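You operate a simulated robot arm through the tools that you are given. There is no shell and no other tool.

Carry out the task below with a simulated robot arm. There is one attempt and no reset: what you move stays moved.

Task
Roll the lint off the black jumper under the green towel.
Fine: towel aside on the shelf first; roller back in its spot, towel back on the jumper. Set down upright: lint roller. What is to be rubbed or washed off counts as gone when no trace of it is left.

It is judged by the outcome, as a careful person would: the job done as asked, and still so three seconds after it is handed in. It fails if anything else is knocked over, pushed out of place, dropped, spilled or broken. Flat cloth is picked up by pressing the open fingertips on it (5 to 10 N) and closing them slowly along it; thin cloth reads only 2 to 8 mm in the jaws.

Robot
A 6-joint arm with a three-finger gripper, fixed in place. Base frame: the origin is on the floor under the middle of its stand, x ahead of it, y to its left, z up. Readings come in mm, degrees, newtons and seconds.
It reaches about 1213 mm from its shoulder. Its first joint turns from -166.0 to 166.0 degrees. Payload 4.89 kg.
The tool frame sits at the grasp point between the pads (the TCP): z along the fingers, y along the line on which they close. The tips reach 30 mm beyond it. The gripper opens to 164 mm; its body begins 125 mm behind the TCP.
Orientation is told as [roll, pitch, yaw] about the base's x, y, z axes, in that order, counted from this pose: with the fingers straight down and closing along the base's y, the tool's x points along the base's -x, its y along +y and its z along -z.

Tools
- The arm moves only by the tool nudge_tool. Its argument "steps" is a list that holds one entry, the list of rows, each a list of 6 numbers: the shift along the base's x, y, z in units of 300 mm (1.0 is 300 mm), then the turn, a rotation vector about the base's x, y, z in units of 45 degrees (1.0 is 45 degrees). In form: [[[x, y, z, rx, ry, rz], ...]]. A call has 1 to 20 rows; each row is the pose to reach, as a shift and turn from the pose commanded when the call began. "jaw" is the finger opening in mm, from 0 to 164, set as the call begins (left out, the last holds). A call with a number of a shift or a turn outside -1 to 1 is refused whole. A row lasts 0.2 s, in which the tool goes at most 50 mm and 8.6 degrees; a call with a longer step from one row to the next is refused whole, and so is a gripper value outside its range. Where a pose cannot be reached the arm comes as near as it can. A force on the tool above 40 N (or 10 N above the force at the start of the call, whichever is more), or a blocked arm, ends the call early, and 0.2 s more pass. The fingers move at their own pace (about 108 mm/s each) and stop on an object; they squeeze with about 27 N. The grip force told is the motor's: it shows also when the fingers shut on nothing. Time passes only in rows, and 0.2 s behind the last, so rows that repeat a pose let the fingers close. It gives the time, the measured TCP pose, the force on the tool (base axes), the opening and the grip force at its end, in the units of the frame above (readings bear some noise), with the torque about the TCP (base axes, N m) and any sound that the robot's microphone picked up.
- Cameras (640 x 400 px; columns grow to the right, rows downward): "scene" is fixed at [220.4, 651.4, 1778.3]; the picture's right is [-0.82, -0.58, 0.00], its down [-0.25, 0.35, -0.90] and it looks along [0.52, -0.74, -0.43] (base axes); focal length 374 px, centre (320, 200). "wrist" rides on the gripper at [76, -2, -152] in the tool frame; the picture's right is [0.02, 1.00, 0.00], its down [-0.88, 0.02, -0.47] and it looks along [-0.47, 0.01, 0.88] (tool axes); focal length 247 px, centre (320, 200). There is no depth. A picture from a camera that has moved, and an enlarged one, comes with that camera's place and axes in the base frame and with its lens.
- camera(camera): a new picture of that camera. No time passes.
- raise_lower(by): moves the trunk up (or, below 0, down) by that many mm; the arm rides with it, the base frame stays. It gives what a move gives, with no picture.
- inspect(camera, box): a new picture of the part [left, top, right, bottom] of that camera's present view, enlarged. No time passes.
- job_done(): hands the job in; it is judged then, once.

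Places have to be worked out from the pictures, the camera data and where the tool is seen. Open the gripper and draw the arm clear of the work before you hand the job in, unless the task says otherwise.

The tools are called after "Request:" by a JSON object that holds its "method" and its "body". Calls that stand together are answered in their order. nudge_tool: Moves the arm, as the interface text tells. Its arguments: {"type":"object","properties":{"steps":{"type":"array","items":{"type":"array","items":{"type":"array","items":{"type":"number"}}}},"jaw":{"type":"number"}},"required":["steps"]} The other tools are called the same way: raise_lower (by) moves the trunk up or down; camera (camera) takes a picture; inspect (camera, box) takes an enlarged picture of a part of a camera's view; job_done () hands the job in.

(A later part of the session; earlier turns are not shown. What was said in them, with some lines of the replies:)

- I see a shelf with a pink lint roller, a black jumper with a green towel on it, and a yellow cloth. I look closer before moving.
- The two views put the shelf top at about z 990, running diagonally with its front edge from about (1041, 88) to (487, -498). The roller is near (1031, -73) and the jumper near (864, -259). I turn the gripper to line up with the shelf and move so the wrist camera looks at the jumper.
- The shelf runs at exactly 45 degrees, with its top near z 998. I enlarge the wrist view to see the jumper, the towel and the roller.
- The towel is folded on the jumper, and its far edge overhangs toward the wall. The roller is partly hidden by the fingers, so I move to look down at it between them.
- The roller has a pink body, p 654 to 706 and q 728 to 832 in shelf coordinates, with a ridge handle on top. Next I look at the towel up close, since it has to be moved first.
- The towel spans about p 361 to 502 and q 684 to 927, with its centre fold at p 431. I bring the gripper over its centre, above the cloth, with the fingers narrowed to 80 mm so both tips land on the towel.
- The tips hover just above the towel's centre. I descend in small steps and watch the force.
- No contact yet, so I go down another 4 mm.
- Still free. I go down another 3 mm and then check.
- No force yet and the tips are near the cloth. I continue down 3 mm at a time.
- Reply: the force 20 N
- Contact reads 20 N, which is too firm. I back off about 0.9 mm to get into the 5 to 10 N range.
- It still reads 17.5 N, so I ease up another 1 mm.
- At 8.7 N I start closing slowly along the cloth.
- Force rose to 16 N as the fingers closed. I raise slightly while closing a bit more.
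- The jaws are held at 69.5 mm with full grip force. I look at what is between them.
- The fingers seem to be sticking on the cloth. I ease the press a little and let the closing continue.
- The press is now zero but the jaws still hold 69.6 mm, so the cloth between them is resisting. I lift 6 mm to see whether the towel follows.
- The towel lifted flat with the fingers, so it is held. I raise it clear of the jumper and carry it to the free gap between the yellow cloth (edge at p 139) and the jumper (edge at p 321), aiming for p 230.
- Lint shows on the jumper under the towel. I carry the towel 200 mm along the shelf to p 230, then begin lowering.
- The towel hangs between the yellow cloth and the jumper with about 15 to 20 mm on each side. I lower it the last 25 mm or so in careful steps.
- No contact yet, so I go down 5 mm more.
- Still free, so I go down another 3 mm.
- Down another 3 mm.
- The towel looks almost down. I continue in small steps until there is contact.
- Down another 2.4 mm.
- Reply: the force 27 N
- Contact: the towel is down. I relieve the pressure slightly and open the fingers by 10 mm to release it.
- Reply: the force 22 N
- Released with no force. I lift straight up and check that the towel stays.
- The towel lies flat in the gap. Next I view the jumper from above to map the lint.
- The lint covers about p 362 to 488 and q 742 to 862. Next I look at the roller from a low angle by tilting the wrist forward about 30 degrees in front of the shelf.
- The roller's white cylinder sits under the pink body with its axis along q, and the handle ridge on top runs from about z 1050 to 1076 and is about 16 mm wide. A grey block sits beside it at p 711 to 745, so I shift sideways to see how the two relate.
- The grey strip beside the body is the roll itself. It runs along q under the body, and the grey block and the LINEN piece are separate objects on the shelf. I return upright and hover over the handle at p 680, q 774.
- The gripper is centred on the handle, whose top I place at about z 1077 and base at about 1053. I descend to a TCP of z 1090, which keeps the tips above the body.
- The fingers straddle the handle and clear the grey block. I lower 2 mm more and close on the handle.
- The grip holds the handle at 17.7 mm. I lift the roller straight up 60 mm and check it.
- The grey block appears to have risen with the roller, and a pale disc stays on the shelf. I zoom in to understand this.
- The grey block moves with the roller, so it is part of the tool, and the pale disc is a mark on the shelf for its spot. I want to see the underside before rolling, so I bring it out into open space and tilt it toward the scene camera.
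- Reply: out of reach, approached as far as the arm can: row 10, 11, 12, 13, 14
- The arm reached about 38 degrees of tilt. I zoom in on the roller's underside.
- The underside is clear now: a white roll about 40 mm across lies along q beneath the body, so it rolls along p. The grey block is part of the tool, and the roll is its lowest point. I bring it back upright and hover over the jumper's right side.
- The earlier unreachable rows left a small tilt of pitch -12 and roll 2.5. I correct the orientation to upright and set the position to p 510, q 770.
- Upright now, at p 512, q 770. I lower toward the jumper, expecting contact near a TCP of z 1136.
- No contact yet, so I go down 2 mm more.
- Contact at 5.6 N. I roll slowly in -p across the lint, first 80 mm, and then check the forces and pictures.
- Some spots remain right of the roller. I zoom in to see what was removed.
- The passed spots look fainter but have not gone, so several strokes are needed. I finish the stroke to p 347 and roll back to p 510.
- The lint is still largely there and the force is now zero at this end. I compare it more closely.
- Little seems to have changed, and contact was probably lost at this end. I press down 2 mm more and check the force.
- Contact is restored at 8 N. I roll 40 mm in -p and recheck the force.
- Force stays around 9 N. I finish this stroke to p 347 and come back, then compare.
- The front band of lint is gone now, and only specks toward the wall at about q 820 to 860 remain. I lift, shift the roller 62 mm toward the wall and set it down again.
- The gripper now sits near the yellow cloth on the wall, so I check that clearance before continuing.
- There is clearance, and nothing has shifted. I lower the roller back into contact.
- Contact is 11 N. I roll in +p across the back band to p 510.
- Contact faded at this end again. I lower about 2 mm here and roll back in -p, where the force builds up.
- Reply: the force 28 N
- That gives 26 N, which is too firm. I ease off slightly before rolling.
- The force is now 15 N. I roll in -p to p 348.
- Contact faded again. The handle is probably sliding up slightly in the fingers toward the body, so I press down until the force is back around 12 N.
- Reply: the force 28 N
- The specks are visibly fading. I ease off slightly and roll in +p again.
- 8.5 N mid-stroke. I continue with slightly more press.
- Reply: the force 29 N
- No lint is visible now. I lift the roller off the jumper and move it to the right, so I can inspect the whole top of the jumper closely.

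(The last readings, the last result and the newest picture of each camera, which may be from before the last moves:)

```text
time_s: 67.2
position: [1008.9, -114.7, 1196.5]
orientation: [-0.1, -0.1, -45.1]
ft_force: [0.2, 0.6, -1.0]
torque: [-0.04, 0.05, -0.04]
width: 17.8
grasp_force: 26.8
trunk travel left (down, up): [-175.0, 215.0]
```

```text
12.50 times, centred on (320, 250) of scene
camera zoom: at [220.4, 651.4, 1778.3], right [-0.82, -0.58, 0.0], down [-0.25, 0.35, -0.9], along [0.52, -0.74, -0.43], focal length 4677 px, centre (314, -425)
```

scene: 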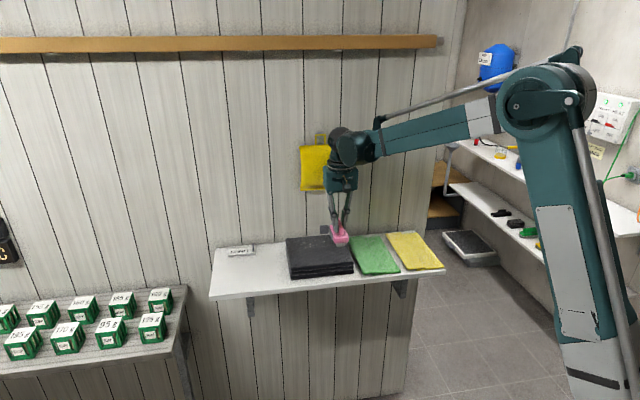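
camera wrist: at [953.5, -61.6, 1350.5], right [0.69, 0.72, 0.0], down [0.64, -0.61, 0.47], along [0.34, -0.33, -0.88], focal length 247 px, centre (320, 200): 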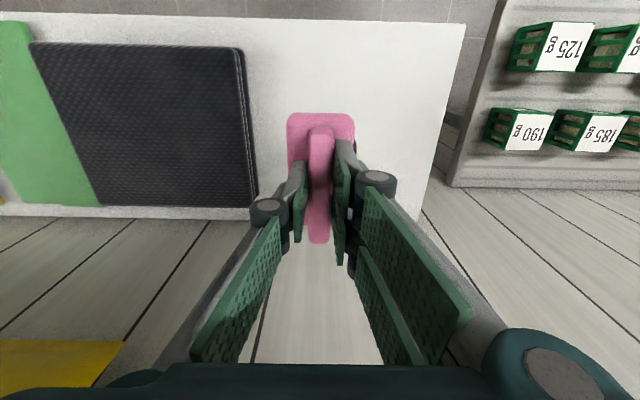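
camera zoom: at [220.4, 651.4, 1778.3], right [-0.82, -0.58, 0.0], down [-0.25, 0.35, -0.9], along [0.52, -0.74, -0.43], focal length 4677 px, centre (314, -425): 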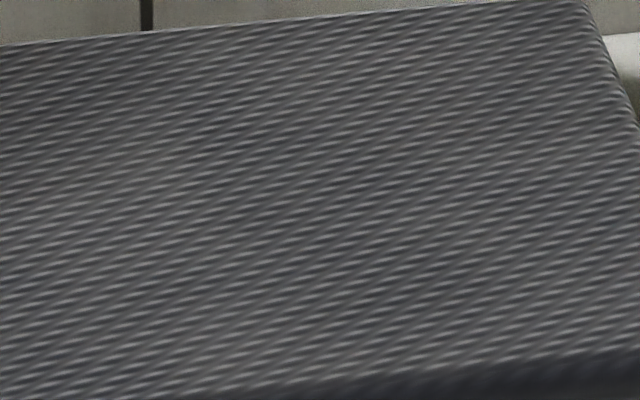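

The scene view looks clean. I also check the wrist camera's enlarged view of the jumper for any faint traces.

Request:
{"method": "inspect", "body": {"camera": "wrist", "box": [30, 40, 150, 130]}}

Request:
{"method": "inspect", "body": {"camera": "wrist", "box": [60, 110, 260, 220]}}

Request:
{"method": "inspect", "body": {"camera": "wrist", "box": [140, 40, 260, 130]}}

```text
4.44 times, centred on (90, 85) of wrist
camera zoom: at [953.5, -61.6, 1350.5], right [0.69, 0.72, 0.0], down [0.64, -0.61, 0.47], along [0.34, -0.33, -0.88], focal length 1098 px, centre (1342, 711)
```

zoom: 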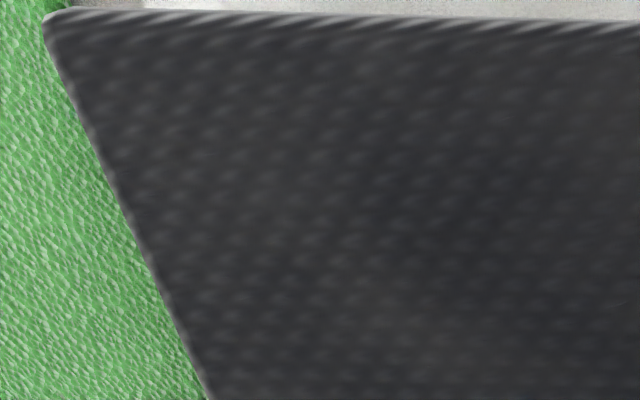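

```text
3.20 times, centred on (160, 165) of wrist
camera zoom: at [953.5, -61.6, 1350.5], right [0.69, 0.72, 0.0], down [0.64, -0.61, 0.47], along [0.34, -0.33, -0.88], focal length 790 px, centre (832, 312)
```

zoom: 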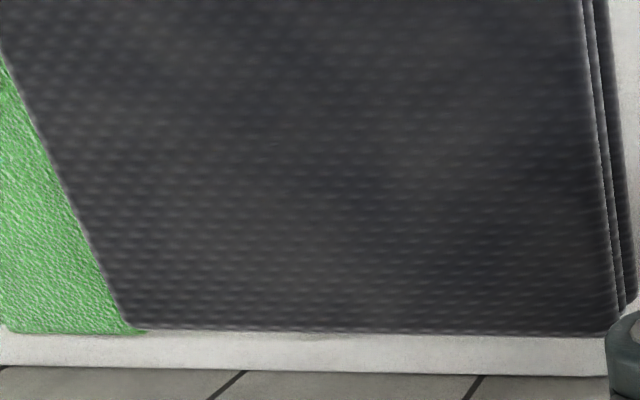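

```text
4.44 times, centred on (200, 85) of wrist
camera zoom: at [953.5, -61.6, 1350.5], right [0.69, 0.72, 0.0], down [0.64, -0.61, 0.47], along [0.34, -0.33, -0.88], focal length 1098 px, centre (853, 711)
```

zoom: 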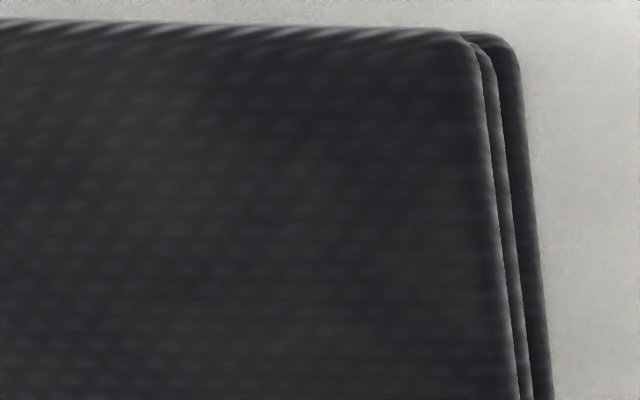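

It looks clean everywhere. To be sure no faint trace remains, I make one more light stroke over each band, starting with the front band from p 510.

Request:
{"method": "nudge_tool", "body": {"steps": [[[-0.08, -0.06, 0, 0, 0, 0], [-0.17, -0.12, 0, 0, 0, 0], [-0.26, -0.18, 0, 0, 0, 0], [-0.346, -0.23, -0.05, 0, 0, 0], [-0.346, -0.23, -0.12, 0, 0, 0], [-0.346, -0.23, -0.18, 0, 0, 0], [-0.346, -0.23, -0.195, 0, 0, 0], [-0.346, -0.23, -0.195, 0, 0, 0]]]}}

Request:
{"method": "nudge_tool", "body": {"steps": [[[0, 0, -0.005, 0, 0, 0], [0, 0, -0.0105, 0, 0, 0]]]}}

```text
time_s: 69.0
position: [904.9, -184.3, 1137.4]
orientation: [-0.1, 0.0, -45.0]
ft_force: [-0.2, -0.3, -1.9]
torque: [0.01, 0.02, 0.03]
width: 17.4
grasp_force: 26.8
trunk travel left (down, up): [-175.0, 215.0]
```

```text
time_s: 69.6
position: [903.8, -184.9, 1135.5]
orientation: [-0.1, 0.0, -45.0]
ft_force: [0.9, -0.3, -0.9]
torque: [0.04, 0.02, 0.0]
width: 17.4
grasp_force: 27.0
trunk travel left (down, up): [-175.0, 215.0]
```

Not in contact yet. I lower another 1.5 mm.

Request:
{"method": "nudge_tool", "body": {"steps": [[[0, 0, -0.003, 0, 0, 0], [0, 0, -0.005, 0, 0, 0]]]}}

```text
time_s: 70.2
position: [904.4, -185.3, 1134.0]
orientation: [-0.2, 0.0, -45.1]
ft_force: [0.8, 0.2, -1.3]
torque: [0.01, 0.02, 0.03]
width: 17.8
grasp_force: 27.1
trunk travel left (down, up): [-175.0, 215.0]
```

Lowering another 1.2 mm.

Request:
{"method": "nudge_tool", "body": {"steps": [[[0, 0, -0.002, 0, 0, 0], [0, 0, -0.004, 0, 0, 0]]]}}

```text
time_s: 70.8
position: [905.2, -184.8, 1132.7]
orientation: [-0.2, 0.0, -45.0]
ft_force: [0.6, 0.1, -1.6]
torque: [0.01, 0.01, -0.02]
width: 17.7
grasp_force: 27.4
trunk travel left (down, up): [-175.0, 215.0]
```

Still free, so another 1 mm.

Request:
{"method": "nudge_tool", "body": {"steps": [[[0, 0, -0.002, 0, 0, 0], [0, 0, -0.0035, 0, 0, 0]]]}}

```text
time_s: 71.4
position: [904.9, -183.6, 1132.8]
orientation: [-0.2, 0.1, -45.0]
ft_force: [2.9, 0.5, 7.1]
torque: [0.03, -0.3, 0.01]
width: 17.4
grasp_force: 27.2
trunk travel left (down, up): [-175.0, 215.0]
```

7 N. I roll the front band to p 350, pressing slightly more along the way.

Request:
{"method": "nudge_tool", "body": {"steps": [[[-0.0283, -0.0283, -0.0005, 0, 0, 0], [-0.0566, -0.0566, -0.001, 0, 0, 0], [-0.0849, -0.0849, -0.0015, 0, 0, 0], [-0.1131, -0.1131, -0.0015, 0, 0, 0], [-0.1414, -0.1414, -0.0015, 0, 0, 0], [-0.1697, -0.1697, -0.0015, 0, 0, 0], [-0.198, -0.198, -0.0015, 0, 0, 0]]]}}

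Request:
{"method": "nudge_tool", "body": {"steps": [[[-0.0283, -0.0283, 0, 0, 0, 0], [-0.0566, -0.0566, 0, 0, 0, 0], [-0.0849, -0.0849, 0, 0, 0, 0], [-0.1131, -0.1131, 0, 0, 0, 0], [-0.1414, -0.1414, 0, 0, 0, 0], [-0.1697, -0.1697, 0, 0, 0, 0], [-0.18, -0.18, 0, 0, 0, 0]]]}}

```text
time_s: 73.0
position: [845.5, -245.5, 1132.0]
orientation: [-0.1, 0.0, -45.1]
ft_force: [6.6, 6.0, 24.3]
torque: [0.28, -0.27, 0.0]
width: 17.5
grasp_force: 26.9
trunk travel left (down, up): [-175.0, 215.0]
```

```text
time_s: 74.6
position: [790.9, -298.2, 1130.9]
orientation: [-0.1, 0.1, -45.0]
ft_force: [2.1, 2.9, 10.4]
torque: [0.11, -0.1, 0.01]
width: 17.7
grasp_force: 27.3
trunk travel left (down, up): [-175.0, 215.0]
```

Contact held throughout. I lift, shift to the back band and lower again.

Request:
{"method": "nudge_tool", "body": {"steps": [[[0, 0, 0.03, 0, 0, 0], [0, 0, 0.06, 0, 0, 0], [0.05, -0.05, 0.06, 0, 0, 0], [0.1, -0.1, 0.06, 0, 0, 0], [0.146, -0.146, 0.06, 0, 0, 0], [0.146, -0.146, 0.03, 0, 0, 0], [0.146, -0.146, 0.004, 0, 0, 0], [0.146, -0.146, 0.004, 0, 0, 0]]]}}

Request:
{"method": "nudge_tool", "body": {"steps": [[[0, 0, -0.002, 0, 0, 0], [0, 0, -0.004, 0, 0, 0]]]}}

```text
time_s: 76.4
position: [835.8, -342.5, 1131.9]
orientation: [-0.1, 0.0, -44.9]
ft_force: [0.0, 0.2, -1.9]
torque: [0.0, 0.0, 0.05]
width: 17.6
grasp_force: 26.9
trunk travel left (down, up): [-175.0, 215.0]
```

```text
time_s: 77.0
position: [836.4, -342.2, 1130.2]
orientation: [-0.1, 0.0, -45.0]
ft_force: [-0.2, 0.5, -1.7]
torque: [-0.02, 0.0, -0.03]
width: 17.5
grasp_force: 26.9
trunk travel left (down, up): [-175.0, 215.0]
```

No contact yet; down another 1 mm.

Request:
{"method": "nudge_tool", "body": {"steps": [[[0, 0, -0.002, 0, 0, 0], [0, 0, -0.0035, 0, 0, 0]]]}}

```text
time_s: 77.6
position: [835.4, -342.5, 1130.3]
orientation: [-0.1, 0.0, -45.1]
ft_force: [3.9, -0.8, 13.7]
torque: [-0.14, -0.09, 0.01]
width: 17.7
grasp_force: 26.9
trunk travel left (down, up): [-175.0, 215.0]
```

13.7 N. I roll the back band in +p to p 510 in two parts.

Request:
{"method": "nudge_tool", "body": {"steps": [[[0.0283, 0.0283, 0, 0, 0, 0], [0.0566, 0.0566, 0, 0, 0, 0], [0.0849, 0.0849, -0.0005, 0, 0, 0], [0.1131, 0.1131, -0.001, 0, 0, 0], [0.1414, 0.1414, -0.0015, 0, 0, 0], [0.1697, 0.1697, -0.002, 0, 0, 0], [0.198, 0.198, -0.002, 0, 0, 0]]]}}

Request:
{"method": "nudge_tool", "body": {"steps": [[[0.0283, 0.0283, 0, 0, 0, 0], [0.0566, 0.0566, -0.001, 0, 0, 0], [0.0849, 0.0849, -0.0015, 0, 0, 0], [0.1131, 0.1131, -0.002, 0, 0, 0], [0.1414, 0.1414, -0.0025, 0, 0, 0], [0.1697, 0.1697, -0.0025, 0, 0, 0], [0.18, 0.18, -0.0025, 0, 0, 0]]]}}

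```text
time_s: 79.2
position: [893.8, -282.2, 1129.7]
orientation: [0.1, -0.1, -45.1]
ft_force: [-2.9, -4.8, 23.4]
torque: [-0.14, 0.11, -0.01]
width: 17.5
grasp_force: 26.6
trunk travel left (down, up): [-175.0, 215.0]
```

```text
time_s: 80.8
position: [947.7, -227.5, 1129.0]
orientation: [-0.1, 0.1, -45.0]
ft_force: [-3.7, -4.5, 11.9]
torque: [-0.24, 0.11, -0.03]
width: 17.5
grasp_force: 26.8
trunk travel left (down, up): [-175.0, 215.0]
```

Both extra strokes kept contact. I lift off and check the jumper and the roller's attitude in the grip.

Request:
{"method": "nudge_tool", "body": {"steps": [[[0, 0, 0.03, 0, 0, 0], [0, 0, 0.1, 0, 0, 0], [0, 0, 0.18, 0, 0, 0], [0, 0, 0.25, 0, 0, 0], [0.05, 0.11, 0.25, 0, 0, 0], [0.1, 0.22, 0.25, 0, 0, 0], [0.15, 0.33, 0.25, 0, 0, 0], [0.2, 0.44, 0.25, 0, 0, 0], [0.2, 0.44, 0.25, 0, 0, 0]]]}}

Request:
{"method": "inspect", "body": {"camera": "scene", "box": [285, 230, 360, 280]}}

Request:
{"method": "inspect", "body": {"camera": "scene", "box": [220, 180, 310, 270]}}

Request:
{"method": "camera", "body": {"camera": "wrist"}}

```text
time_s: 82.8
position: [1008.4, -93.1, 1203.8]
orientation: [-0.1, 0.0, -44.9]
ft_force: [0.7, 0.0, -1.5]
torque: [-0.05, 0.05, 0.01]
width: 17.7
grasp_force: 26.8
trunk travel left (down, up): [-175.0, 215.0]
```

```text
8.00 times, centred on (322, 255) of scene
camera zoom: at [220.4, 651.4, 1778.3], right [-0.82, -0.58, 0.0], down [-0.25, 0.35, -0.9], along [0.52, -0.74, -0.43], focal length 2993 px, centre (300, -240)
```

zoom: 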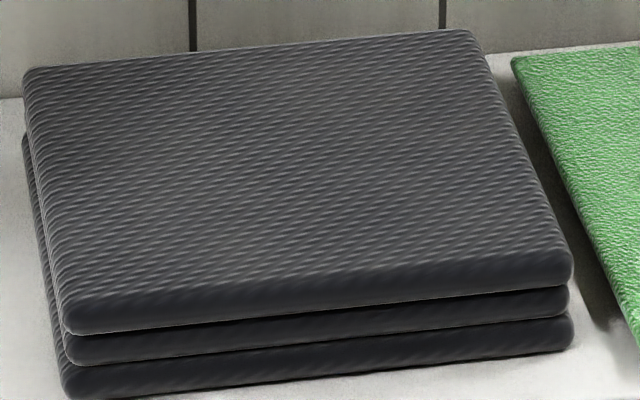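

```text
4.44 times, centred on (265, 225) of scene
camera zoom: at [220.4, 651.4, 1778.3], right [-0.82, -0.58, 0.0], down [-0.25, 0.35, -0.9], along [0.52, -0.74, -0.43], focal length 1663 px, centre (564, 89)
```

zoom: 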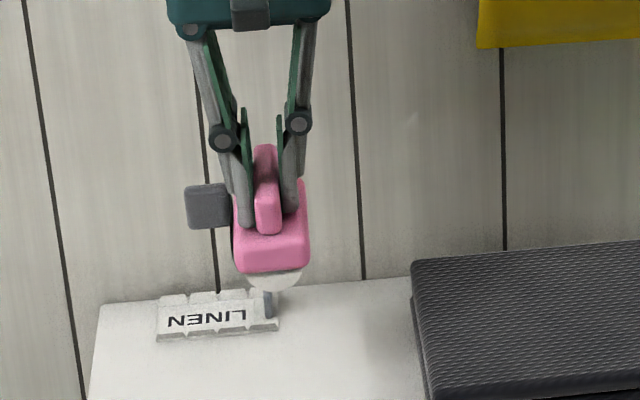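

```text
taken
camera wrist: at [953.2, -40.4, 1357.6], right [0.69, 0.72, 0.0], down [0.64, -0.61, 0.47], along [0.34, -0.33, -0.88], focal length 247 px, centre (320, 200)
```

wrist: 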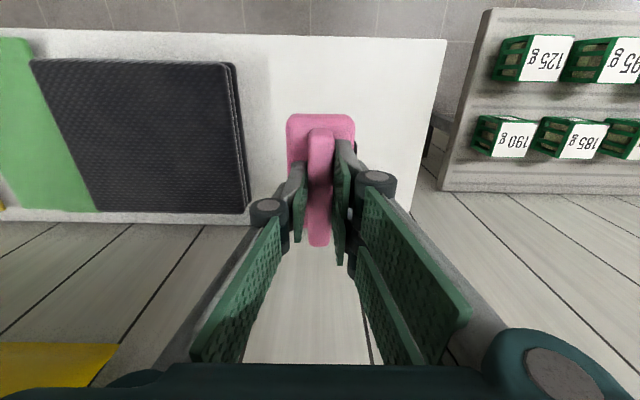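

The jumper is clean, and the roller is upright in the grip, having slid about 8 mm up in the fingers with no tilt. I carry it back above its original spot at (1030, -66) and lower most of the way.

Request:
{"method": "nudge_tool", "body": {"steps": [[[0.037, 0.046, 0, 0, 0, 0], [0.0727, 0.0913, 0, 0, 0, 0], [0.0727, 0.0913, -0.06, 0, 0, 0], [0.0727, 0.0913, -0.12, 0, 0, 0], [0.0727, 0.0913, -0.18, 0, 0, 0], [0.0727, 0.0913, -0.24, 0, 0, 0], [0.0727, 0.0913, -0.3, 0, 0, 0], [0.0727, 0.0913, -0.36, 0, 0, 0], [0.0727, 0.0913, -0.363, 0, 0, 0], [0.0727, 0.0913, -0.363, 0, 0, 0]]]}}

Request:
{"method": "inspect", "body": {"camera": "scene", "box": [210, 200, 300, 290]}}

Request:
{"method": "inspect", "body": {"camera": "wrist", "box": [200, 60, 440, 260]}}

```text
time_s: 85.0
position: [1029.6, -69.5, 1095.5]
orientation: [-0.1, 0.0, -45.0]
ft_force: [-0.6, 0.4, -1.0]
torque: [0.0, 0.02, 0.01]
width: 17.4
grasp_force: 27.0
trunk travel left (down, up): [-175.0, 215.0]
```

```text
4.44 times, centred on (255, 245) of scene
camera zoom: at [220.4, 651.4, 1778.3], right [-0.82, -0.58, 0.0], down [-0.25, 0.35, -0.9], along [0.52, -0.74, -0.43], focal length 1663 px, centre (609, 0)
```

zoom: 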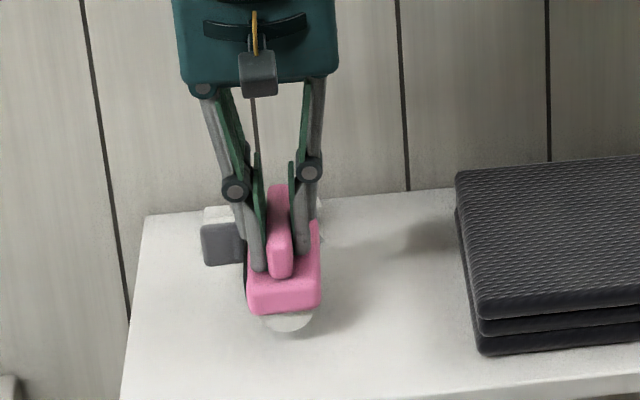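

```text
2.00 times, centred on (320, 160) of wrist
camera zoom: at [974.5, -16.3, 1248.4], right [0.69, 0.72, 0.0], down [0.64, -0.61, 0.47], along [0.34, -0.33, -0.88], focal length 494 px, centre (320, 280)
```

zoom: 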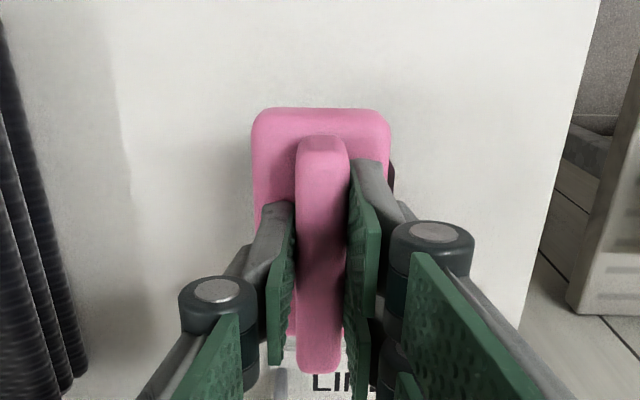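

The readings show the tool about 4 mm off in y from where I gripped it. I correct that and lower a little.

Request:
{"method": "nudge_tool", "body": {"steps": [[[-0.001, 0.0135, 0, 0, 0, 0], [-0.001, 0.0135, -0.015, 0, 0, 0], [-0.001, 0.0135, -0.03, 0, 0, 0], [-0.001, 0.0135, -0.03, 0, 0, 0]]]}}

Request:
{"method": "inspect", "body": {"camera": "wrist", "box": [200, 60, 440, 260]}}

Request:
{"method": "inspect", "body": {"camera": "scene", "box": [210, 200, 300, 290]}}

```text
time_s: 86.0
position: [1029.6, -65.1, 1085.8]
orientation: [0.0, 0.1, -44.9]
ft_force: [0.1, 0.0, -2.0]
torque: [0.02, 0.0, 0.0]
width: 17.5
grasp_force: 26.8
trunk travel left (down, up): [-175.0, 215.0]
```

```text
2.00 times, centred on (320, 160) of wrist
camera zoom: at [974.5, -11.7, 1239.4], right [0.69, 0.72, 0.0], down [0.64, -0.61, 0.47], along [0.34, -0.33, -0.88], focal length 494 px, centre (320, 280)
```

zoom: 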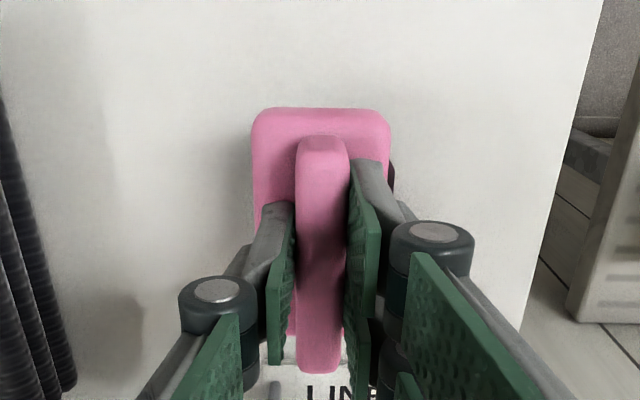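

```text
4.44 times, centred on (255, 245) of scene
camera zoom: at [220.4, 651.4, 1778.3], right [-0.82, -0.58, 0.0], down [-0.25, 0.35, -0.9], along [0.52, -0.74, -0.43], focal length 1663 px, centre (609, 0)
```

zoom: 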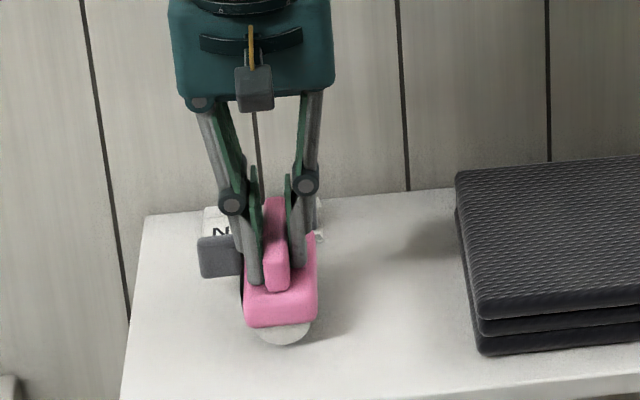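

Alignment matches the original picture to within about a millimetre. I lower the last few millimetres gently.

Request:
{"method": "nudge_tool", "body": {"steps": [[[0, 0, -0.006, 0, 0, 0], [0, 0, -0.012, 0, 0, 0]]]}}

Request:
{"method": "nudge_tool", "body": {"steps": [[[0, 0, -0.003, 0, 0, 0], [0, 0, -0.005, 0, 0, 0]]]}}

```text
time_s: 86.6
position: [1029.6, -65.3, 1082.0]
orientation: [-0.1, -0.1, -45.1]
ft_force: [-0.3, 0.0, -1.0]
torque: [0.0, -0.02, -0.01]
width: 17.5
grasp_force: 26.4
trunk travel left (down, up): [-175.0, 215.0]
```

```text
time_s: 87.2
position: [1029.9, -65.1, 1080.5]
orientation: [-0.1, 0.0, -45.0]
ft_force: [-0.2, -0.9, -1.1]
torque: [0.01, 0.03, 0.0]
width: 17.9
grasp_force: 26.8
trunk travel left (down, up): [-175.0, 215.0]
```

Not touching yet; another 1.2 mm.

Request:
{"method": "nudge_tool", "body": {"steps": [[[0, 0, -0.002, 0, 0, 0], [0, 0, -0.004, 0, 0, 0]]]}}

```text
time_s: 87.8
position: [1029.2, -65.4, 1079.6]
orientation: [-0.1, 0.0, -45.0]
ft_force: [0.9, 0.5, -1.2]
torque: [0.01, 0.03, 0.0]
width: 17.4
grasp_force: 26.8
trunk travel left (down, up): [-175.0, 215.0]
```

Another 1 mm down.

Request:
{"method": "nudge_tool", "body": {"steps": [[[0, 0, -0.002, 0, 0, 0], [0, 0, -0.0035, 0, 0, 0]]]}}

```text
time_s: 88.4
position: [1028.4, -65.4, 1079.6]
orientation: [-0.1, 0.0, -44.9]
ft_force: [4.4, -4.5, 13.7]
torque: [-0.08, -0.24, -0.06]
width: 17.6
grasp_force: 27.0
trunk travel left (down, up): [-175.0, 215.0]
```

Contact at 13.7 N. I relieve most of that load before opening.

Request:
{"method": "nudge_tool", "body": {"steps": [[[0, 0, 0.0015, 0, 0, 0]]]}}

```text
time_s: 88.8
position: [1029.3, -64.9, 1077.9]
orientation: [0.0, -0.1, -44.9]
ft_force: [-2.6, -3.7, 8.8]
torque: [-0.23, 0.0, -0.06]
width: 17.9
grasp_force: 26.9
trunk travel left (down, up): [-175.0, 215.0]
```

Request:
{"method": "nudge_tool", "body": {"steps": [[[0, 0, 0.001, 0, 0, 0]]]}}

```text
time_s: 89.2
position: [1030.2, -64.1, 1080.8]
orientation: [-0.1, 0.0, -45.1]
ft_force: [-1.4, -0.7, 4.4]
torque: [-0.05, 0.08, -0.01]
width: 17.8
grasp_force: 27.3
trunk travel left (down, up): [-175.0, 215.0]
```

The load is light at about 4 N. I open the fingers a little to release the handle and check that it stands.

Request:
{"method": "nudge_tool", "body": {"steps": [[[0, 0, 0, 0, 0, 0], [0, 0, 0, 0, 0, 0]]], "jaw": 26}}

Request:
{"method": "inspect", "body": {"camera": "scene", "box": [210, 200, 300, 290]}}

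Request:
{"method": "inspect", "body": {"camera": "wrist", "box": [200, 60, 440, 260]}}

```text
time_s: 89.8
position: [1029.1, -65.7, 1078.4]
orientation: [-0.1, 0.1, -44.9]
ft_force: [-0.5, -0.4, 0.9]
torque: [0.0, 0.0, 0.03]
width: 25.8
grasp_force: 0.1
trunk travel left (down, up): [-175.0, 215.0]
```

```text
4.44 times, centred on (255, 245) of scene
camera zoom: at [220.4, 651.4, 1778.3], right [-0.82, -0.58, 0.0], down [-0.25, 0.35, -0.9], along [0.52, -0.74, -0.43], focal length 1663 px, centre (609, 0)
```

zoom: 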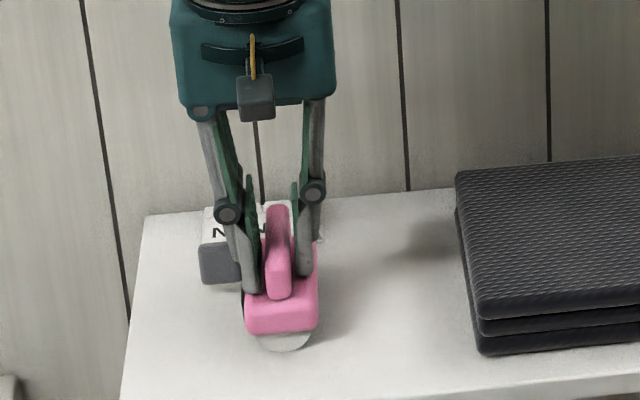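

```text
2.00 times, centred on (320, 160) of wrist
camera zoom: at [974.3, -11.9, 1232.4], right [0.69, 0.72, 0.0], down [0.64, -0.61, 0.47], along [0.34, -0.33, -0.88], focal length 494 px, centre (320, 280)
```

zoom: 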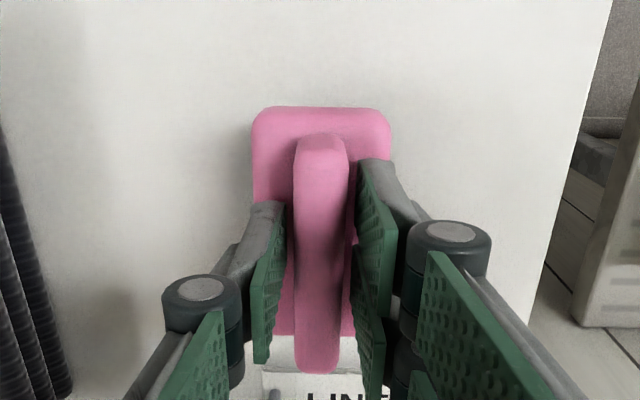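

The roller stands upright in its original place. I raise slightly, open wider and lift straight up clear of the handle.

Request:
{"method": "nudge_tool", "body": {"steps": [[[0, 0, 0.01, 0, 0, 0], [0, 0, 0.02, 0, 0, 0]]], "jaw": 30}}

Request:
{"method": "nudge_tool", "body": {"steps": [[[0, 0, 0.01, 0, 0, 0], [0, 0, 0.04, 0, 0, 0], [0, 0, 0.1, 0, 0, 0], [0, 0, 0.2, 0, 0, 0], [0, 0, 0.3, 0, 0, 0], [0, 0, 0.3, 0, 0, 0]]], "jaw": 60}}

Request:
{"method": "inspect", "body": {"camera": "scene", "box": [210, 230, 300, 290]}}

Request:
{"method": "inspect", "body": {"camera": "wrist", "box": [200, 80, 440, 260]}}

```text
time_s: 90.4
position: [1030.2, -65.5, 1085.9]
orientation: [-0.1, 0.0, -45.0]
ft_force: [0.0, 0.5, 0.3]
torque: [-0.02, 0.01, 0.02]
width: 30.0
grasp_force: 0.0
trunk travel left (down, up): [-175.0, 215.0]
```

```text
time_s: 91.8
position: [1028.0, -64.7, 1176.0]
orientation: [-0.1, 0.0, -45.0]
ft_force: [-1.2, 0.6, -0.3]
torque: [-0.01, -0.06, -0.01]
width: 60.0
grasp_force: 0.0
trunk travel left (down, up): [-175.0, 215.0]
```

```text
6.67 times, centred on (255, 260) of scene
camera zoom: at [220.4, 651.4, 1778.3], right [-0.82, -0.58, 0.0], down [-0.25, 0.35, -0.9], along [0.52, -0.74, -0.43], focal length 2494 px, centre (753, -200)
```

zoom: 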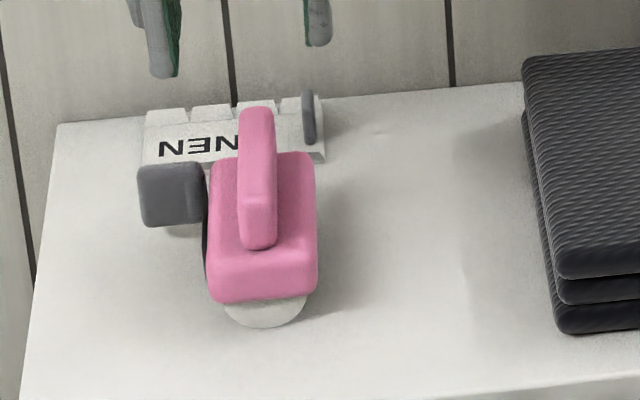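

```text
2.22 times, centred on (320, 170) of wrist
camera zoom: at [972.9, -11.3, 1329.3], right [0.69, 0.72, 0.0], down [0.64, -0.61, 0.47], along [0.34, -0.33, -0.88], focal length 549 px, centre (320, 267)
```

zoom: 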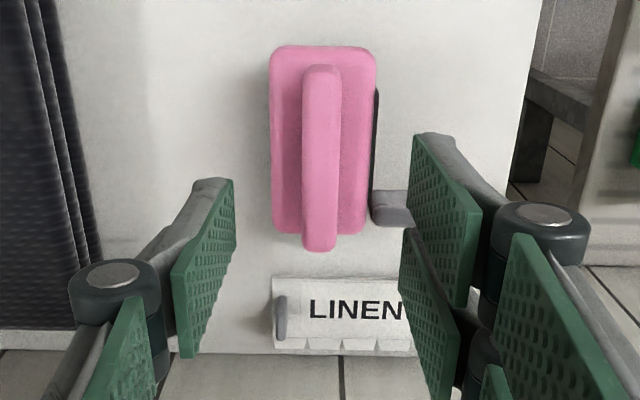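

The roller stands within about 1.5 mm of its original place, upright. Next I go back to the towel at p 230, q 805.

Request:
{"method": "nudge_tool", "body": {"steps": [[[-0.07, -0.08, 0.08, 0, 0, 0], [-0.16, -0.18, 0.08, 0, 0, 0], [-0.25, -0.28, 0.08, 0, 0, 0], [-0.34, -0.38, 0.08, 0, 0, 0], [-0.43, -0.48, 0.08, 0, 0, 0], [-0.5, -0.57, 0.08, 0, 0, 0]]], "jaw": 80}}

Request:
{"method": "nudge_tool", "body": {"steps": [[[-0.09, -0.1, 0, 0, 0, 0], [-0.18, -0.2, 0, 0, 0, 0], [-0.27, -0.3, 0, 0, 0, 0], [-0.36, -0.4, 0, 0, 0, 0], [-0.45, -0.5, 0, 0, 0, 0], [-0.49, -0.57, 0, 0, 0, 0], [-0.49, -0.57, -0.1, 0, 0, 0], [-0.49, -0.57, -0.2, 0, 0, 0], [-0.49, -0.57, -0.3, 0, 0, 0], [-0.49, -0.57, -0.4, 0, 0, 0], [-0.49, -0.57, -0.45, 0, 0, 0], [-0.49, -0.57, -0.45, 0, 0, 0]]], "jaw": 80}}

Request:
{"method": "camera", "body": {"camera": "wrist"}}

Request:
{"method": "inspect", "body": {"camera": "scene", "box": [280, 180, 460, 300]}}

```text
time_s: 93.2
position: [879.5, -234.4, 1199.0]
orientation: [-0.1, 0.0, -44.9]
ft_force: [1.4, 0.8, 0.6]
torque: [-0.19, 0.11, -0.03]
width: 80.3
grasp_force: 0.1
trunk travel left (down, up): [-175.0, 215.0]
```

```text
time_s: 95.8
position: [732.7, -406.5, 1063.9]
orientation: [-0.1, -0.1, -45.0]
ft_force: [0.6, -0.4, -0.5]
torque: [0.03, 0.04, -0.04]
width: 80.1
grasp_force: 0.1
trunk travel left (down, up): [-175.0, 215.0]
```

```text
taken
camera wrist: at [677.4, -354.3, 1217.1], right [0.69, 0.72, 0.0], down [0.64, -0.61, 0.47], along [0.34, -0.33, -0.88], focal length 247 px, centre (320, 200)
```

wrist: 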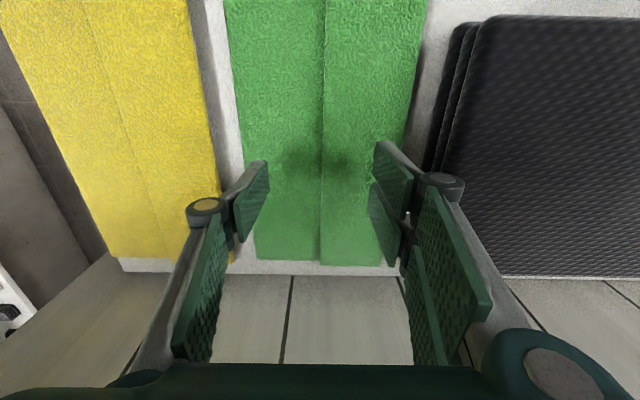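

```text
3.33 times, centred on (370, 240) of scene
camera zoom: at [220.4, 651.4, 1778.3], right [-0.82, -0.58, 0.0], down [-0.25, 0.35, -0.9], along [0.52, -0.74, -0.43], focal length 1247 px, centre (153, 67)
```

zoom: 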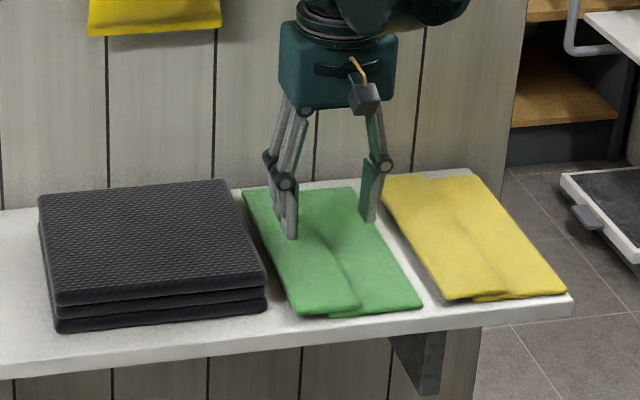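

The fingers are centred over the towel. I descend in careful steps to press on it.

Request:
{"method": "nudge_tool", "body": {"steps": [[[0, 0, -0.04, 0, 0, 0], [0, 0, -0.08, 0, 0, 0], [0, 0, -0.097, 0, 0, 0], [0, 0, -0.097, 0, 0, 0]]]}}

Request:
{"method": "nudge_tool", "body": {"steps": [[[0, 0, -0.004, 0, 0, 0], [0, 0, -0.008, 0, 0, 0]]]}}

```text
time_s: 96.8
position: [733.3, -407.9, 1034.0]
orientation: [-0.1, -0.1, -45.0]
ft_force: [-0.4, 0.3, 0.6]
torque: [0.03, 0.04, 0.0]
width: 80.0
grasp_force: 0.0
trunk travel left (down, up): [-175.0, 215.0]
```

```text
time_s: 97.4
position: [732.8, -407.1, 1031.8]
orientation: [-0.1, 0.0, -44.9]
ft_force: [0.7, 0.3, 0.4]
torque: [0.0, -0.01, -0.01]
width: 80.1
grasp_force: 0.1
trunk travel left (down, up): [-175.0, 215.0]
```

No contact at z 1032, so down 1.5 mm more.

Request:
{"method": "nudge_tool", "body": {"steps": [[[0, 0, -0.003, 0, 0, 0], [0, 0, -0.005, 0, 0, 0]]]}}

```text
time_s: 98.0
position: [732.7, -407.9, 1030.6]
orientation: [-0.1, 0.0, -45.0]
ft_force: [0.1, 0.4, 0.1]
torque: [0.0, -0.01, -0.02]
width: 80.2
grasp_force: 0.0
trunk travel left (down, up): [-175.0, 215.0]
```

Another 1.2 mm down.

Request:
{"method": "nudge_tool", "body": {"steps": [[[0, 0, -0.002, 0, 0, 0], [0, 0, -0.004, 0, 0, 0]]]}}

```text
time_s: 98.6
position: [733.4, -407.0, 1028.6]
orientation: [-0.1, 0.0, -45.0]
ft_force: [0.7, -0.4, 0.0]
torque: [-0.01, 0.0, 0.05]
width: 80.1
grasp_force: 0.0
trunk travel left (down, up): [-175.0, 215.0]
```

Still free; 1 mm more.

Request:
{"method": "nudge_tool", "body": {"steps": [[[0, 0, -0.002, 0, 0, 0], [0, 0, -0.0035, 0, 0, 0]]]}}

```text
time_s: 99.2
position: [733.3, -407.9, 1026.2]
orientation: [-0.1, 0.0, -45.0]
ft_force: [-0.3, -0.1, -0.3]
torque: [0.01, 0.0, -0.02]
width: 79.7
grasp_force: 0.1
trunk travel left (down, up): [-175.0, 215.0]
```

No contact yet; continuing down 1 mm at a time.

Request:
{"method": "nudge_tool", "body": {"steps": [[[0, 0, -0.002, 0, 0, 0], [0, 0, -0.004, 0, 0, 0]]]}}

```text
time_s: 99.8
position: [733.0, -407.4, 1028.1]
orientation: [-0.1, -0.1, -45.1]
ft_force: [10.4, 0.5, 21.3]
torque: [1.09, -1.16, -0.36]
width: 79.7
grasp_force: 9.8
trunk travel left (down, up): [-175.0, 215.0]
```

Contact at 21 N. I ease off about 0.8 mm to reach 5 to 10 N.

Request:
{"method": "nudge_tool", "body": {"steps": [[[0, 0, 0.0027, 0, 0, 0]]]}}

```text
time_s: 100.2
position: [732.4, -406.7, 1028.3]
orientation: [-0.1, 0.1, -45.0]
ft_force: [0.8, -3.3, 5.9]
torque: [0.14, -0.23, -0.18]
width: 80.2
grasp_force: 0.3
trunk travel left (down, up): [-175.0, 215.0]
```

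At 5.9 N I close slowly along the cloth as before.

Request:
{"method": "nudge_tool", "body": {"steps": [[[0, 0, 0, 0, 0, 0]]], "jaw": 70}}

```text
time_s: 100.6
position: [732.3, -407.3, 1028.7]
orientation: [-0.1, 0.0, -45.1]
ft_force: [0.7, 2.8, 13.1]
torque: [0.6, -0.45, 0.11]
width: 72.1
grasp_force: 2.2
trunk travel left (down, up): [-175.0, 215.0]
```

Request:
{"method": "nudge_tool", "body": {"steps": [[[0, 0, 0.0015, 0, 0, 0], [0, 0, 0.0015, 0, 0, 0]]], "jaw": 62}}

```text
time_s: 101.2
position: [732.4, -408.0, 1028.3]
orientation: [-0.1, 0.0, -45.0]
ft_force: [0.8, 4.4, 6.1]
torque: [0.33, -0.22, 0.11]
width: 69.6
grasp_force: 26.8
trunk travel left (down, up): [-175.0, 215.0]
```

The grip shows the same signature as before, 69.6 mm at 27 N. I lift a little and check that the towel follows.

Request:
{"method": "nudge_tool", "body": {"steps": [[[0, 0, 0.01, 0, 0, 0], [0, 0, 0.03, 0, 0, 0], [0, 0, 0.06, 0, 0, 0], [0, 0, 0.1, 0, 0, 0], [0, 0, 0.15, 0, 0, 0], [0, 0, 0.15, 0, 0, 0]]], "jaw": 60}}

Request:
{"method": "camera", "body": {"camera": "wrist"}}

Request:
{"method": "inspect", "body": {"camera": "scene", "box": [280, 180, 460, 300]}}

```text
time_s: 102.6
position: [733.9, -408.3, 1074.6]
orientation: [-0.1, -0.1, -45.0]
ft_force: [0.9, 0.3, -1.4]
torque: [0.0, -0.03, -0.01]
width: 69.3
grasp_force: 27.3
trunk travel left (down, up): [-175.0, 215.0]
```

```text
taken
camera wrist: at [677.5, -354.6, 1227.9], right [0.69, 0.72, 0.0], down [0.64, -0.61, 0.47], along [0.34, -0.33, -0.88], focal length 247 px, centre (320, 200)
```

wrist: 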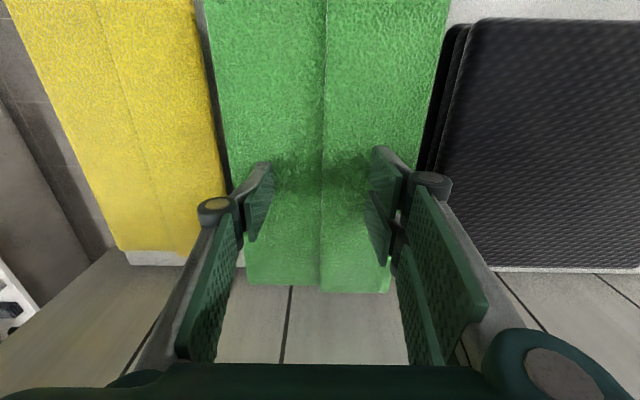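

```text
3.33 times, centred on (370, 240) of scene
camera zoom: at [220.4, 651.4, 1778.3], right [-0.82, -0.58, 0.0], down [-0.25, 0.35, -0.9], along [0.52, -0.74, -0.43], focal length 1247 px, centre (153, 67)
```

zoom: 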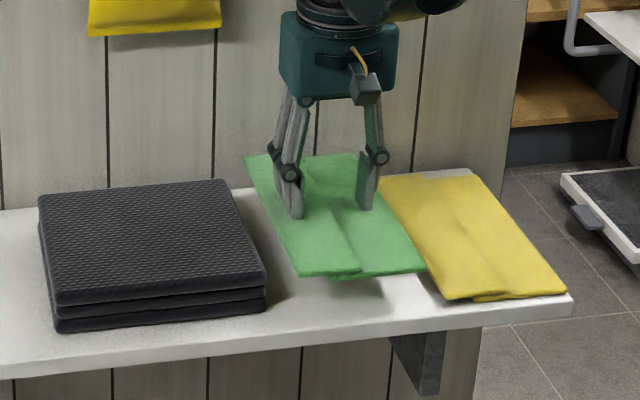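

The towel is held flat exactly as before. I raise it, carry it back to its original position over the jumper and start lowering.

Request:
{"method": "nudge_tool", "body": {"steps": [[[0, 0, 0.08, 0, 0, 0], [0, 0, 0.16, 0, 0, 0], [0, 0, 0.24, 0, 0, 0], [0.06, 0.061, 0.26, 0, 0, 0], [0.13, 0.132, 0.26, 0, 0, 0], [0.2, 0.203, 0.26, 0, 0, 0], [0.27, 0.274, 0.26, 0, 0, 0], [0.34, 0.345, 0.26, 0, 0, 0], [0.41, 0.416, 0.26, 0, 0, 0], [0.467, 0.474, 0.26, 0, 0, 0], [0.467, 0.474, 0.2, 0, 0, 0], [0.467, 0.474, 0.14, 0, 0, 0], [0.467, 0.474, 0.08, 0, 0, 0], [0.467, 0.474, 0.08, 0, 0, 0]]], "jaw": 60}}

Request:
{"method": "camera", "body": {"camera": "wrist"}}

Request:
{"method": "inspect", "body": {"camera": "scene", "box": [270, 200, 380, 290]}}

```text
time_s: 105.6
position: [871.7, -265.4, 1097.1]
orientation: [-0.1, 0.0, -44.9]
ft_force: [0.3, 0.0, -1.0]
torque: [0.03, 0.02, 0.0]
width: 69.6
grasp_force: 27.2
trunk travel left (down, up): [-175.0, 215.0]
```

```text
taken
camera wrist: at [817.3, -212.5, 1250.8], right [0.69, 0.72, 0.0], down [0.64, -0.61, 0.47], along [0.34, -0.33, -0.88], focal length 247 px, centre (320, 200)
```

wrist: 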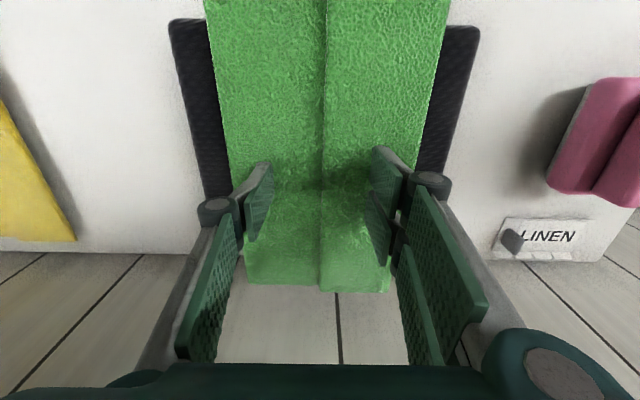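

```text
4.44 times, centred on (325, 245) of scene
camera zoom: at [220.4, 651.4, 1778.3], right [-0.82, -0.58, 0.0], down [-0.25, 0.35, -0.9], along [0.52, -0.74, -0.43], focal length 1663 px, centre (298, 0)
```

zoom: 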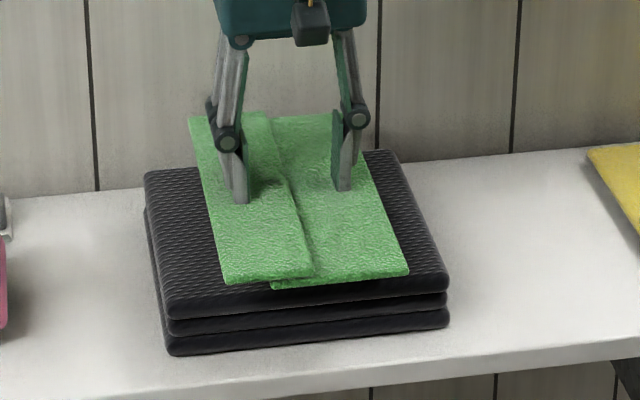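

The towel lines up with its original place on the jumper. I lower it the last 20 mm or so.

Request:
{"method": "nudge_tool", "body": {"steps": [[[0, 0, -0.025, 0, 0, 0], [0, 0, -0.05, 0, 0, 0], [0, 0, -0.05, 0, 0, 0]]]}}

Request:
{"method": "nudge_tool", "body": {"steps": [[[0, 0, -0.003, 0, 0, 0], [0, 0, -0.006, 0, 0, 0]]]}}

```text
time_s: 106.4
position: [872.9, -266.1, 1082.5]
orientation: [-0.1, 0.0, -45.0]
ft_force: [-0.1, 0.5, -0.6]
torque: [0.02, 0.0, 0.02]
width: 69.2
grasp_force: 26.8
trunk travel left (down, up): [-175.0, 215.0]
```

```text
time_s: 107.0
position: [872.3, -266.8, 1080.3]
orientation: [-0.1, 0.0, -44.9]
ft_force: [0.2, -0.3, -0.8]
torque: [-0.02, -0.02, 0.0]
width: 69.6
grasp_force: 27.1
trunk travel left (down, up): [-175.0, 215.0]
```

Another 1.5 mm.

Request:
{"method": "nudge_tool", "body": {"steps": [[[0, 0, -0.003, 0, 0, 0], [0, 0, -0.005, 0, 0, 0]]]}}

```text
time_s: 107.6
position: [873.3, -264.1, 1080.4]
orientation: [-0.1, 0.0, -45.0]
ft_force: [-0.7, 0.6, -1.5]
torque: [0.02, -0.03, 0.02]
width: 69.4
grasp_force: 26.8
trunk travel left (down, up): [-175.0, 215.0]
```

Another 1.2 mm.

Request:
{"method": "nudge_tool", "body": {"steps": [[[0, 0, -0.002, 0, 0, 0], [0, 0, -0.004, 0, 0, 0]]]}}

```text
time_s: 108.2
position: [873.1, -265.7, 1078.3]
orientation: [-0.1, -0.1, -45.0]
ft_force: [4.3, -1.0, 13.3]
torque: [0.32, -0.12, -0.02]
width: 69.6
grasp_force: 26.9
trunk travel left (down, up): [-175.0, 215.0]
```

Contact at 13 N, so the towel is on the jumper. I ease off slightly and open to release.

Request:
{"method": "nudge_tool", "body": {"steps": [[[0, 0, 0.002, 0, 0, 0]]]}}

Request:
{"method": "nudge_tool", "body": {"steps": [[[0, 0, 0, 0, 0, 0], [0, 0, 0.001, 0, 0, 0], [0, 0, 0.002, 0, 0, 0]]], "jaw": 84}}

```text
time_s: 108.6
position: [873.5, -265.7, 1079.6]
orientation: [-0.1, -0.1, -45.1]
ft_force: [6.3, 1.2, 10.3]
torque: [0.13, -0.42, -0.09]
width: 69.2
grasp_force: 27.2
trunk travel left (down, up): [-175.0, 215.0]
```

```text
time_s: 109.4
position: [872.3, -265.9, 1079.1]
orientation: [-0.1, 0.0, -45.0]
ft_force: [-0.1, -0.3, 0.7]
torque: [0.02, 0.01, 0.0]
width: 84.1
grasp_force: 0.1
trunk travel left (down, up): [-175.0, 215.0]
```

Released. I lift straight up slowly, then retreat, and check everything.

Request:
{"method": "nudge_tool", "body": {"steps": [[[0, 0, 0.02, 0, 0, 0], [0, 0, 0.06, 0, 0, 0], [0, 0, 0.14, 0, 0, 0], [0, 0, 0.25, 0, 0, 0], [0, 0, 0.37, 0, 0, 0], [-0.06, 0.06, 0.48, 0, 0, 0], [-0.14, 0.14, 0.55, 0, 0, 0], [-0.23, 0.23, 0.6, 0, 0, 0], [-0.32, 0.32, 0.62, 0, 0, 0], [-0.38, 0.38, 0.62, 0, 0, 0], [-0.38, 0.38, 0.62, 0, 0, 0]]]}}

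Request:
{"method": "camera", "body": {"camera": "wrist"}}

Request:
{"method": "inspect", "body": {"camera": "scene", "box": [200, 210, 460, 320]}}

Request:
{"method": "camera", "body": {"camera": "scene"}}

```text
time_s: 111.8
position: [758.2, -150.8, 1264.3]
orientation: [-0.1, 0.0, -45.0]
ft_force: [-1.0, 1.2, 0.8]
torque: [-0.04, -0.12, 0.02]
width: 83.9
grasp_force: 0.1
trunk travel left (down, up): [-175.0, 215.0]
```

```text
taken
camera wrist: at [702.4, -97.2, 1417.9], right [0.69, 0.72, 0.0], down [0.64, -0.61, 0.47], along [0.34, -0.33, -0.88], focal length 247 px, centre (320, 200)
```

wrist: 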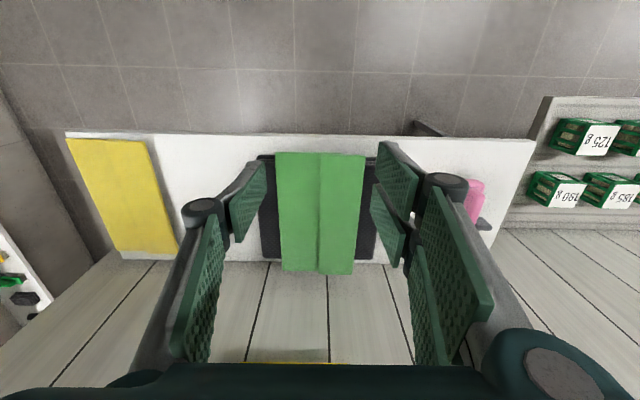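

```text
2.46 times, centred on (330, 265) of scene
camera zoom: at [220.4, 651.4, 1778.3], right [-0.82, -0.58, 0.0], down [-0.25, 0.35, -0.9], along [0.52, -0.74, -0.43], focal length 921 px, centre (295, 40)
```

zoom: 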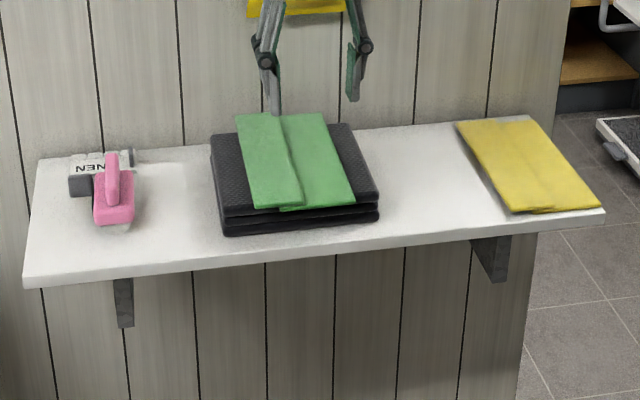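

```text
taken
```

scene: 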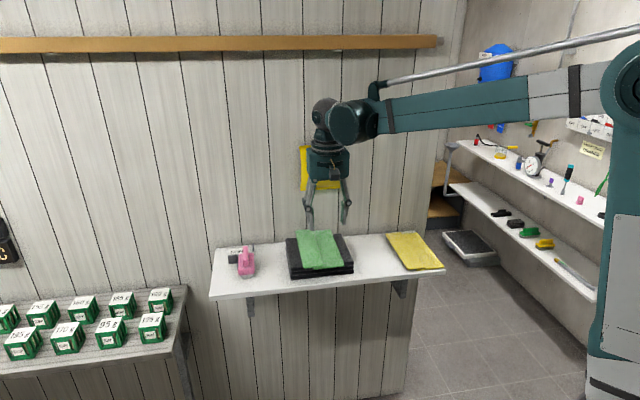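

The scene matches the start. I check that the roller hasn't drifted since release, then draw the arm back further.

Request:
{"method": "nudge_tool", "body": {"steps": [[[-0.06, 0.08, 0.08, 0, 0, 0], [-0.12, 0.18, 0.16, 0, 0, 0], [-0.18, 0.28, 0.24, 0, 0, 0], [-0.22, 0.38, 0.32, 0, 0, 0], [-0.22, 0.48, 0.38, 0, 0, 0], [-0.22, 0.55, 0.38, 0, 0, 0], [-0.22, 0.55, 0.38, 0, 0, 0]]], "jaw": 164}}

Request:
{"method": "inspect", "body": {"camera": "scene", "box": [210, 230, 300, 290]}}

Request:
{"method": "inspect", "body": {"camera": "scene", "box": [270, 210, 460, 300]}}

```text
time_s: 113.4
position: [692.5, 13.9, 1378.2]
orientation: [-0.1, 0.0, -45.0]
ft_force: [-0.2, 0.6, -0.1]
torque: [-0.05, -0.01, 0.0]
width: 164.2
grasp_force: 0.1
trunk travel left (down, up): [-175.0, 215.0]
```

```text
6.67 times, centred on (255, 260) of scene
camera zoom: at [220.4, 651.4, 1778.3], right [-0.82, -0.58, 0.0], down [-0.25, 0.35, -0.9], along [0.52, -0.74, -0.43], focal length 2494 px, centre (753, -200)
```

zoom: 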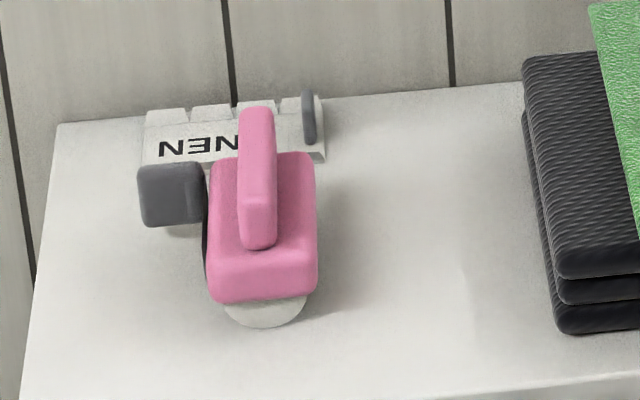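

```text
3.37 times, centred on (365, 255) of scene
camera zoom: at [220.4, 651.4, 1778.3], right [-0.82, -0.58, 0.0], down [-0.25, 0.35, -0.9], along [0.52, -0.74, -0.43], focal length 1260 px, centre (168, 15)
```

zoom: 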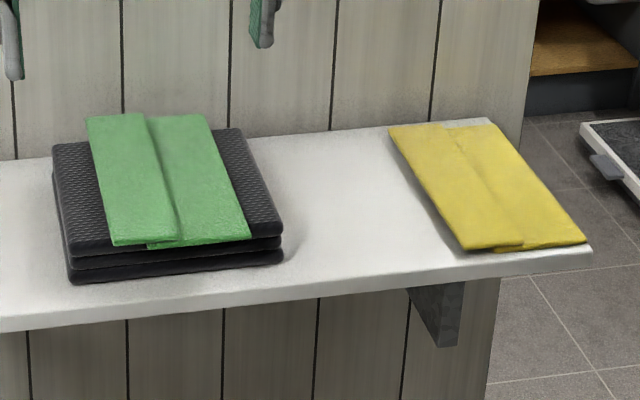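

The roller is upright and still in its original place. The jumper was free of lint before I covered it, and the towel is back flat on it. The gripper is open and clear of the work, so I hand the job in.

Request:
{"method": "job_done", "body": {}}

```text
The job is handed in.
```

I rolled the lint off the black jumper, and the last close-up views before I covered it showed no specks left.

- **Jumper:** it took several strokes over a front band and a back band, plus one extra stroke on each. The jumper did not visibly shift.
- **Lint roller:** it is back in its spot, standing upright, about 1.5 mm from where it started. It had not moved when I checked again at the end.
- **Green towel:** I set it aside on the shelf while rolling. It is now back on the jumper, lying flat where it was.

In the final pictures the yellow cloths and the LINEN piece look undisturbed. The gripper is open and clear of the shelf.
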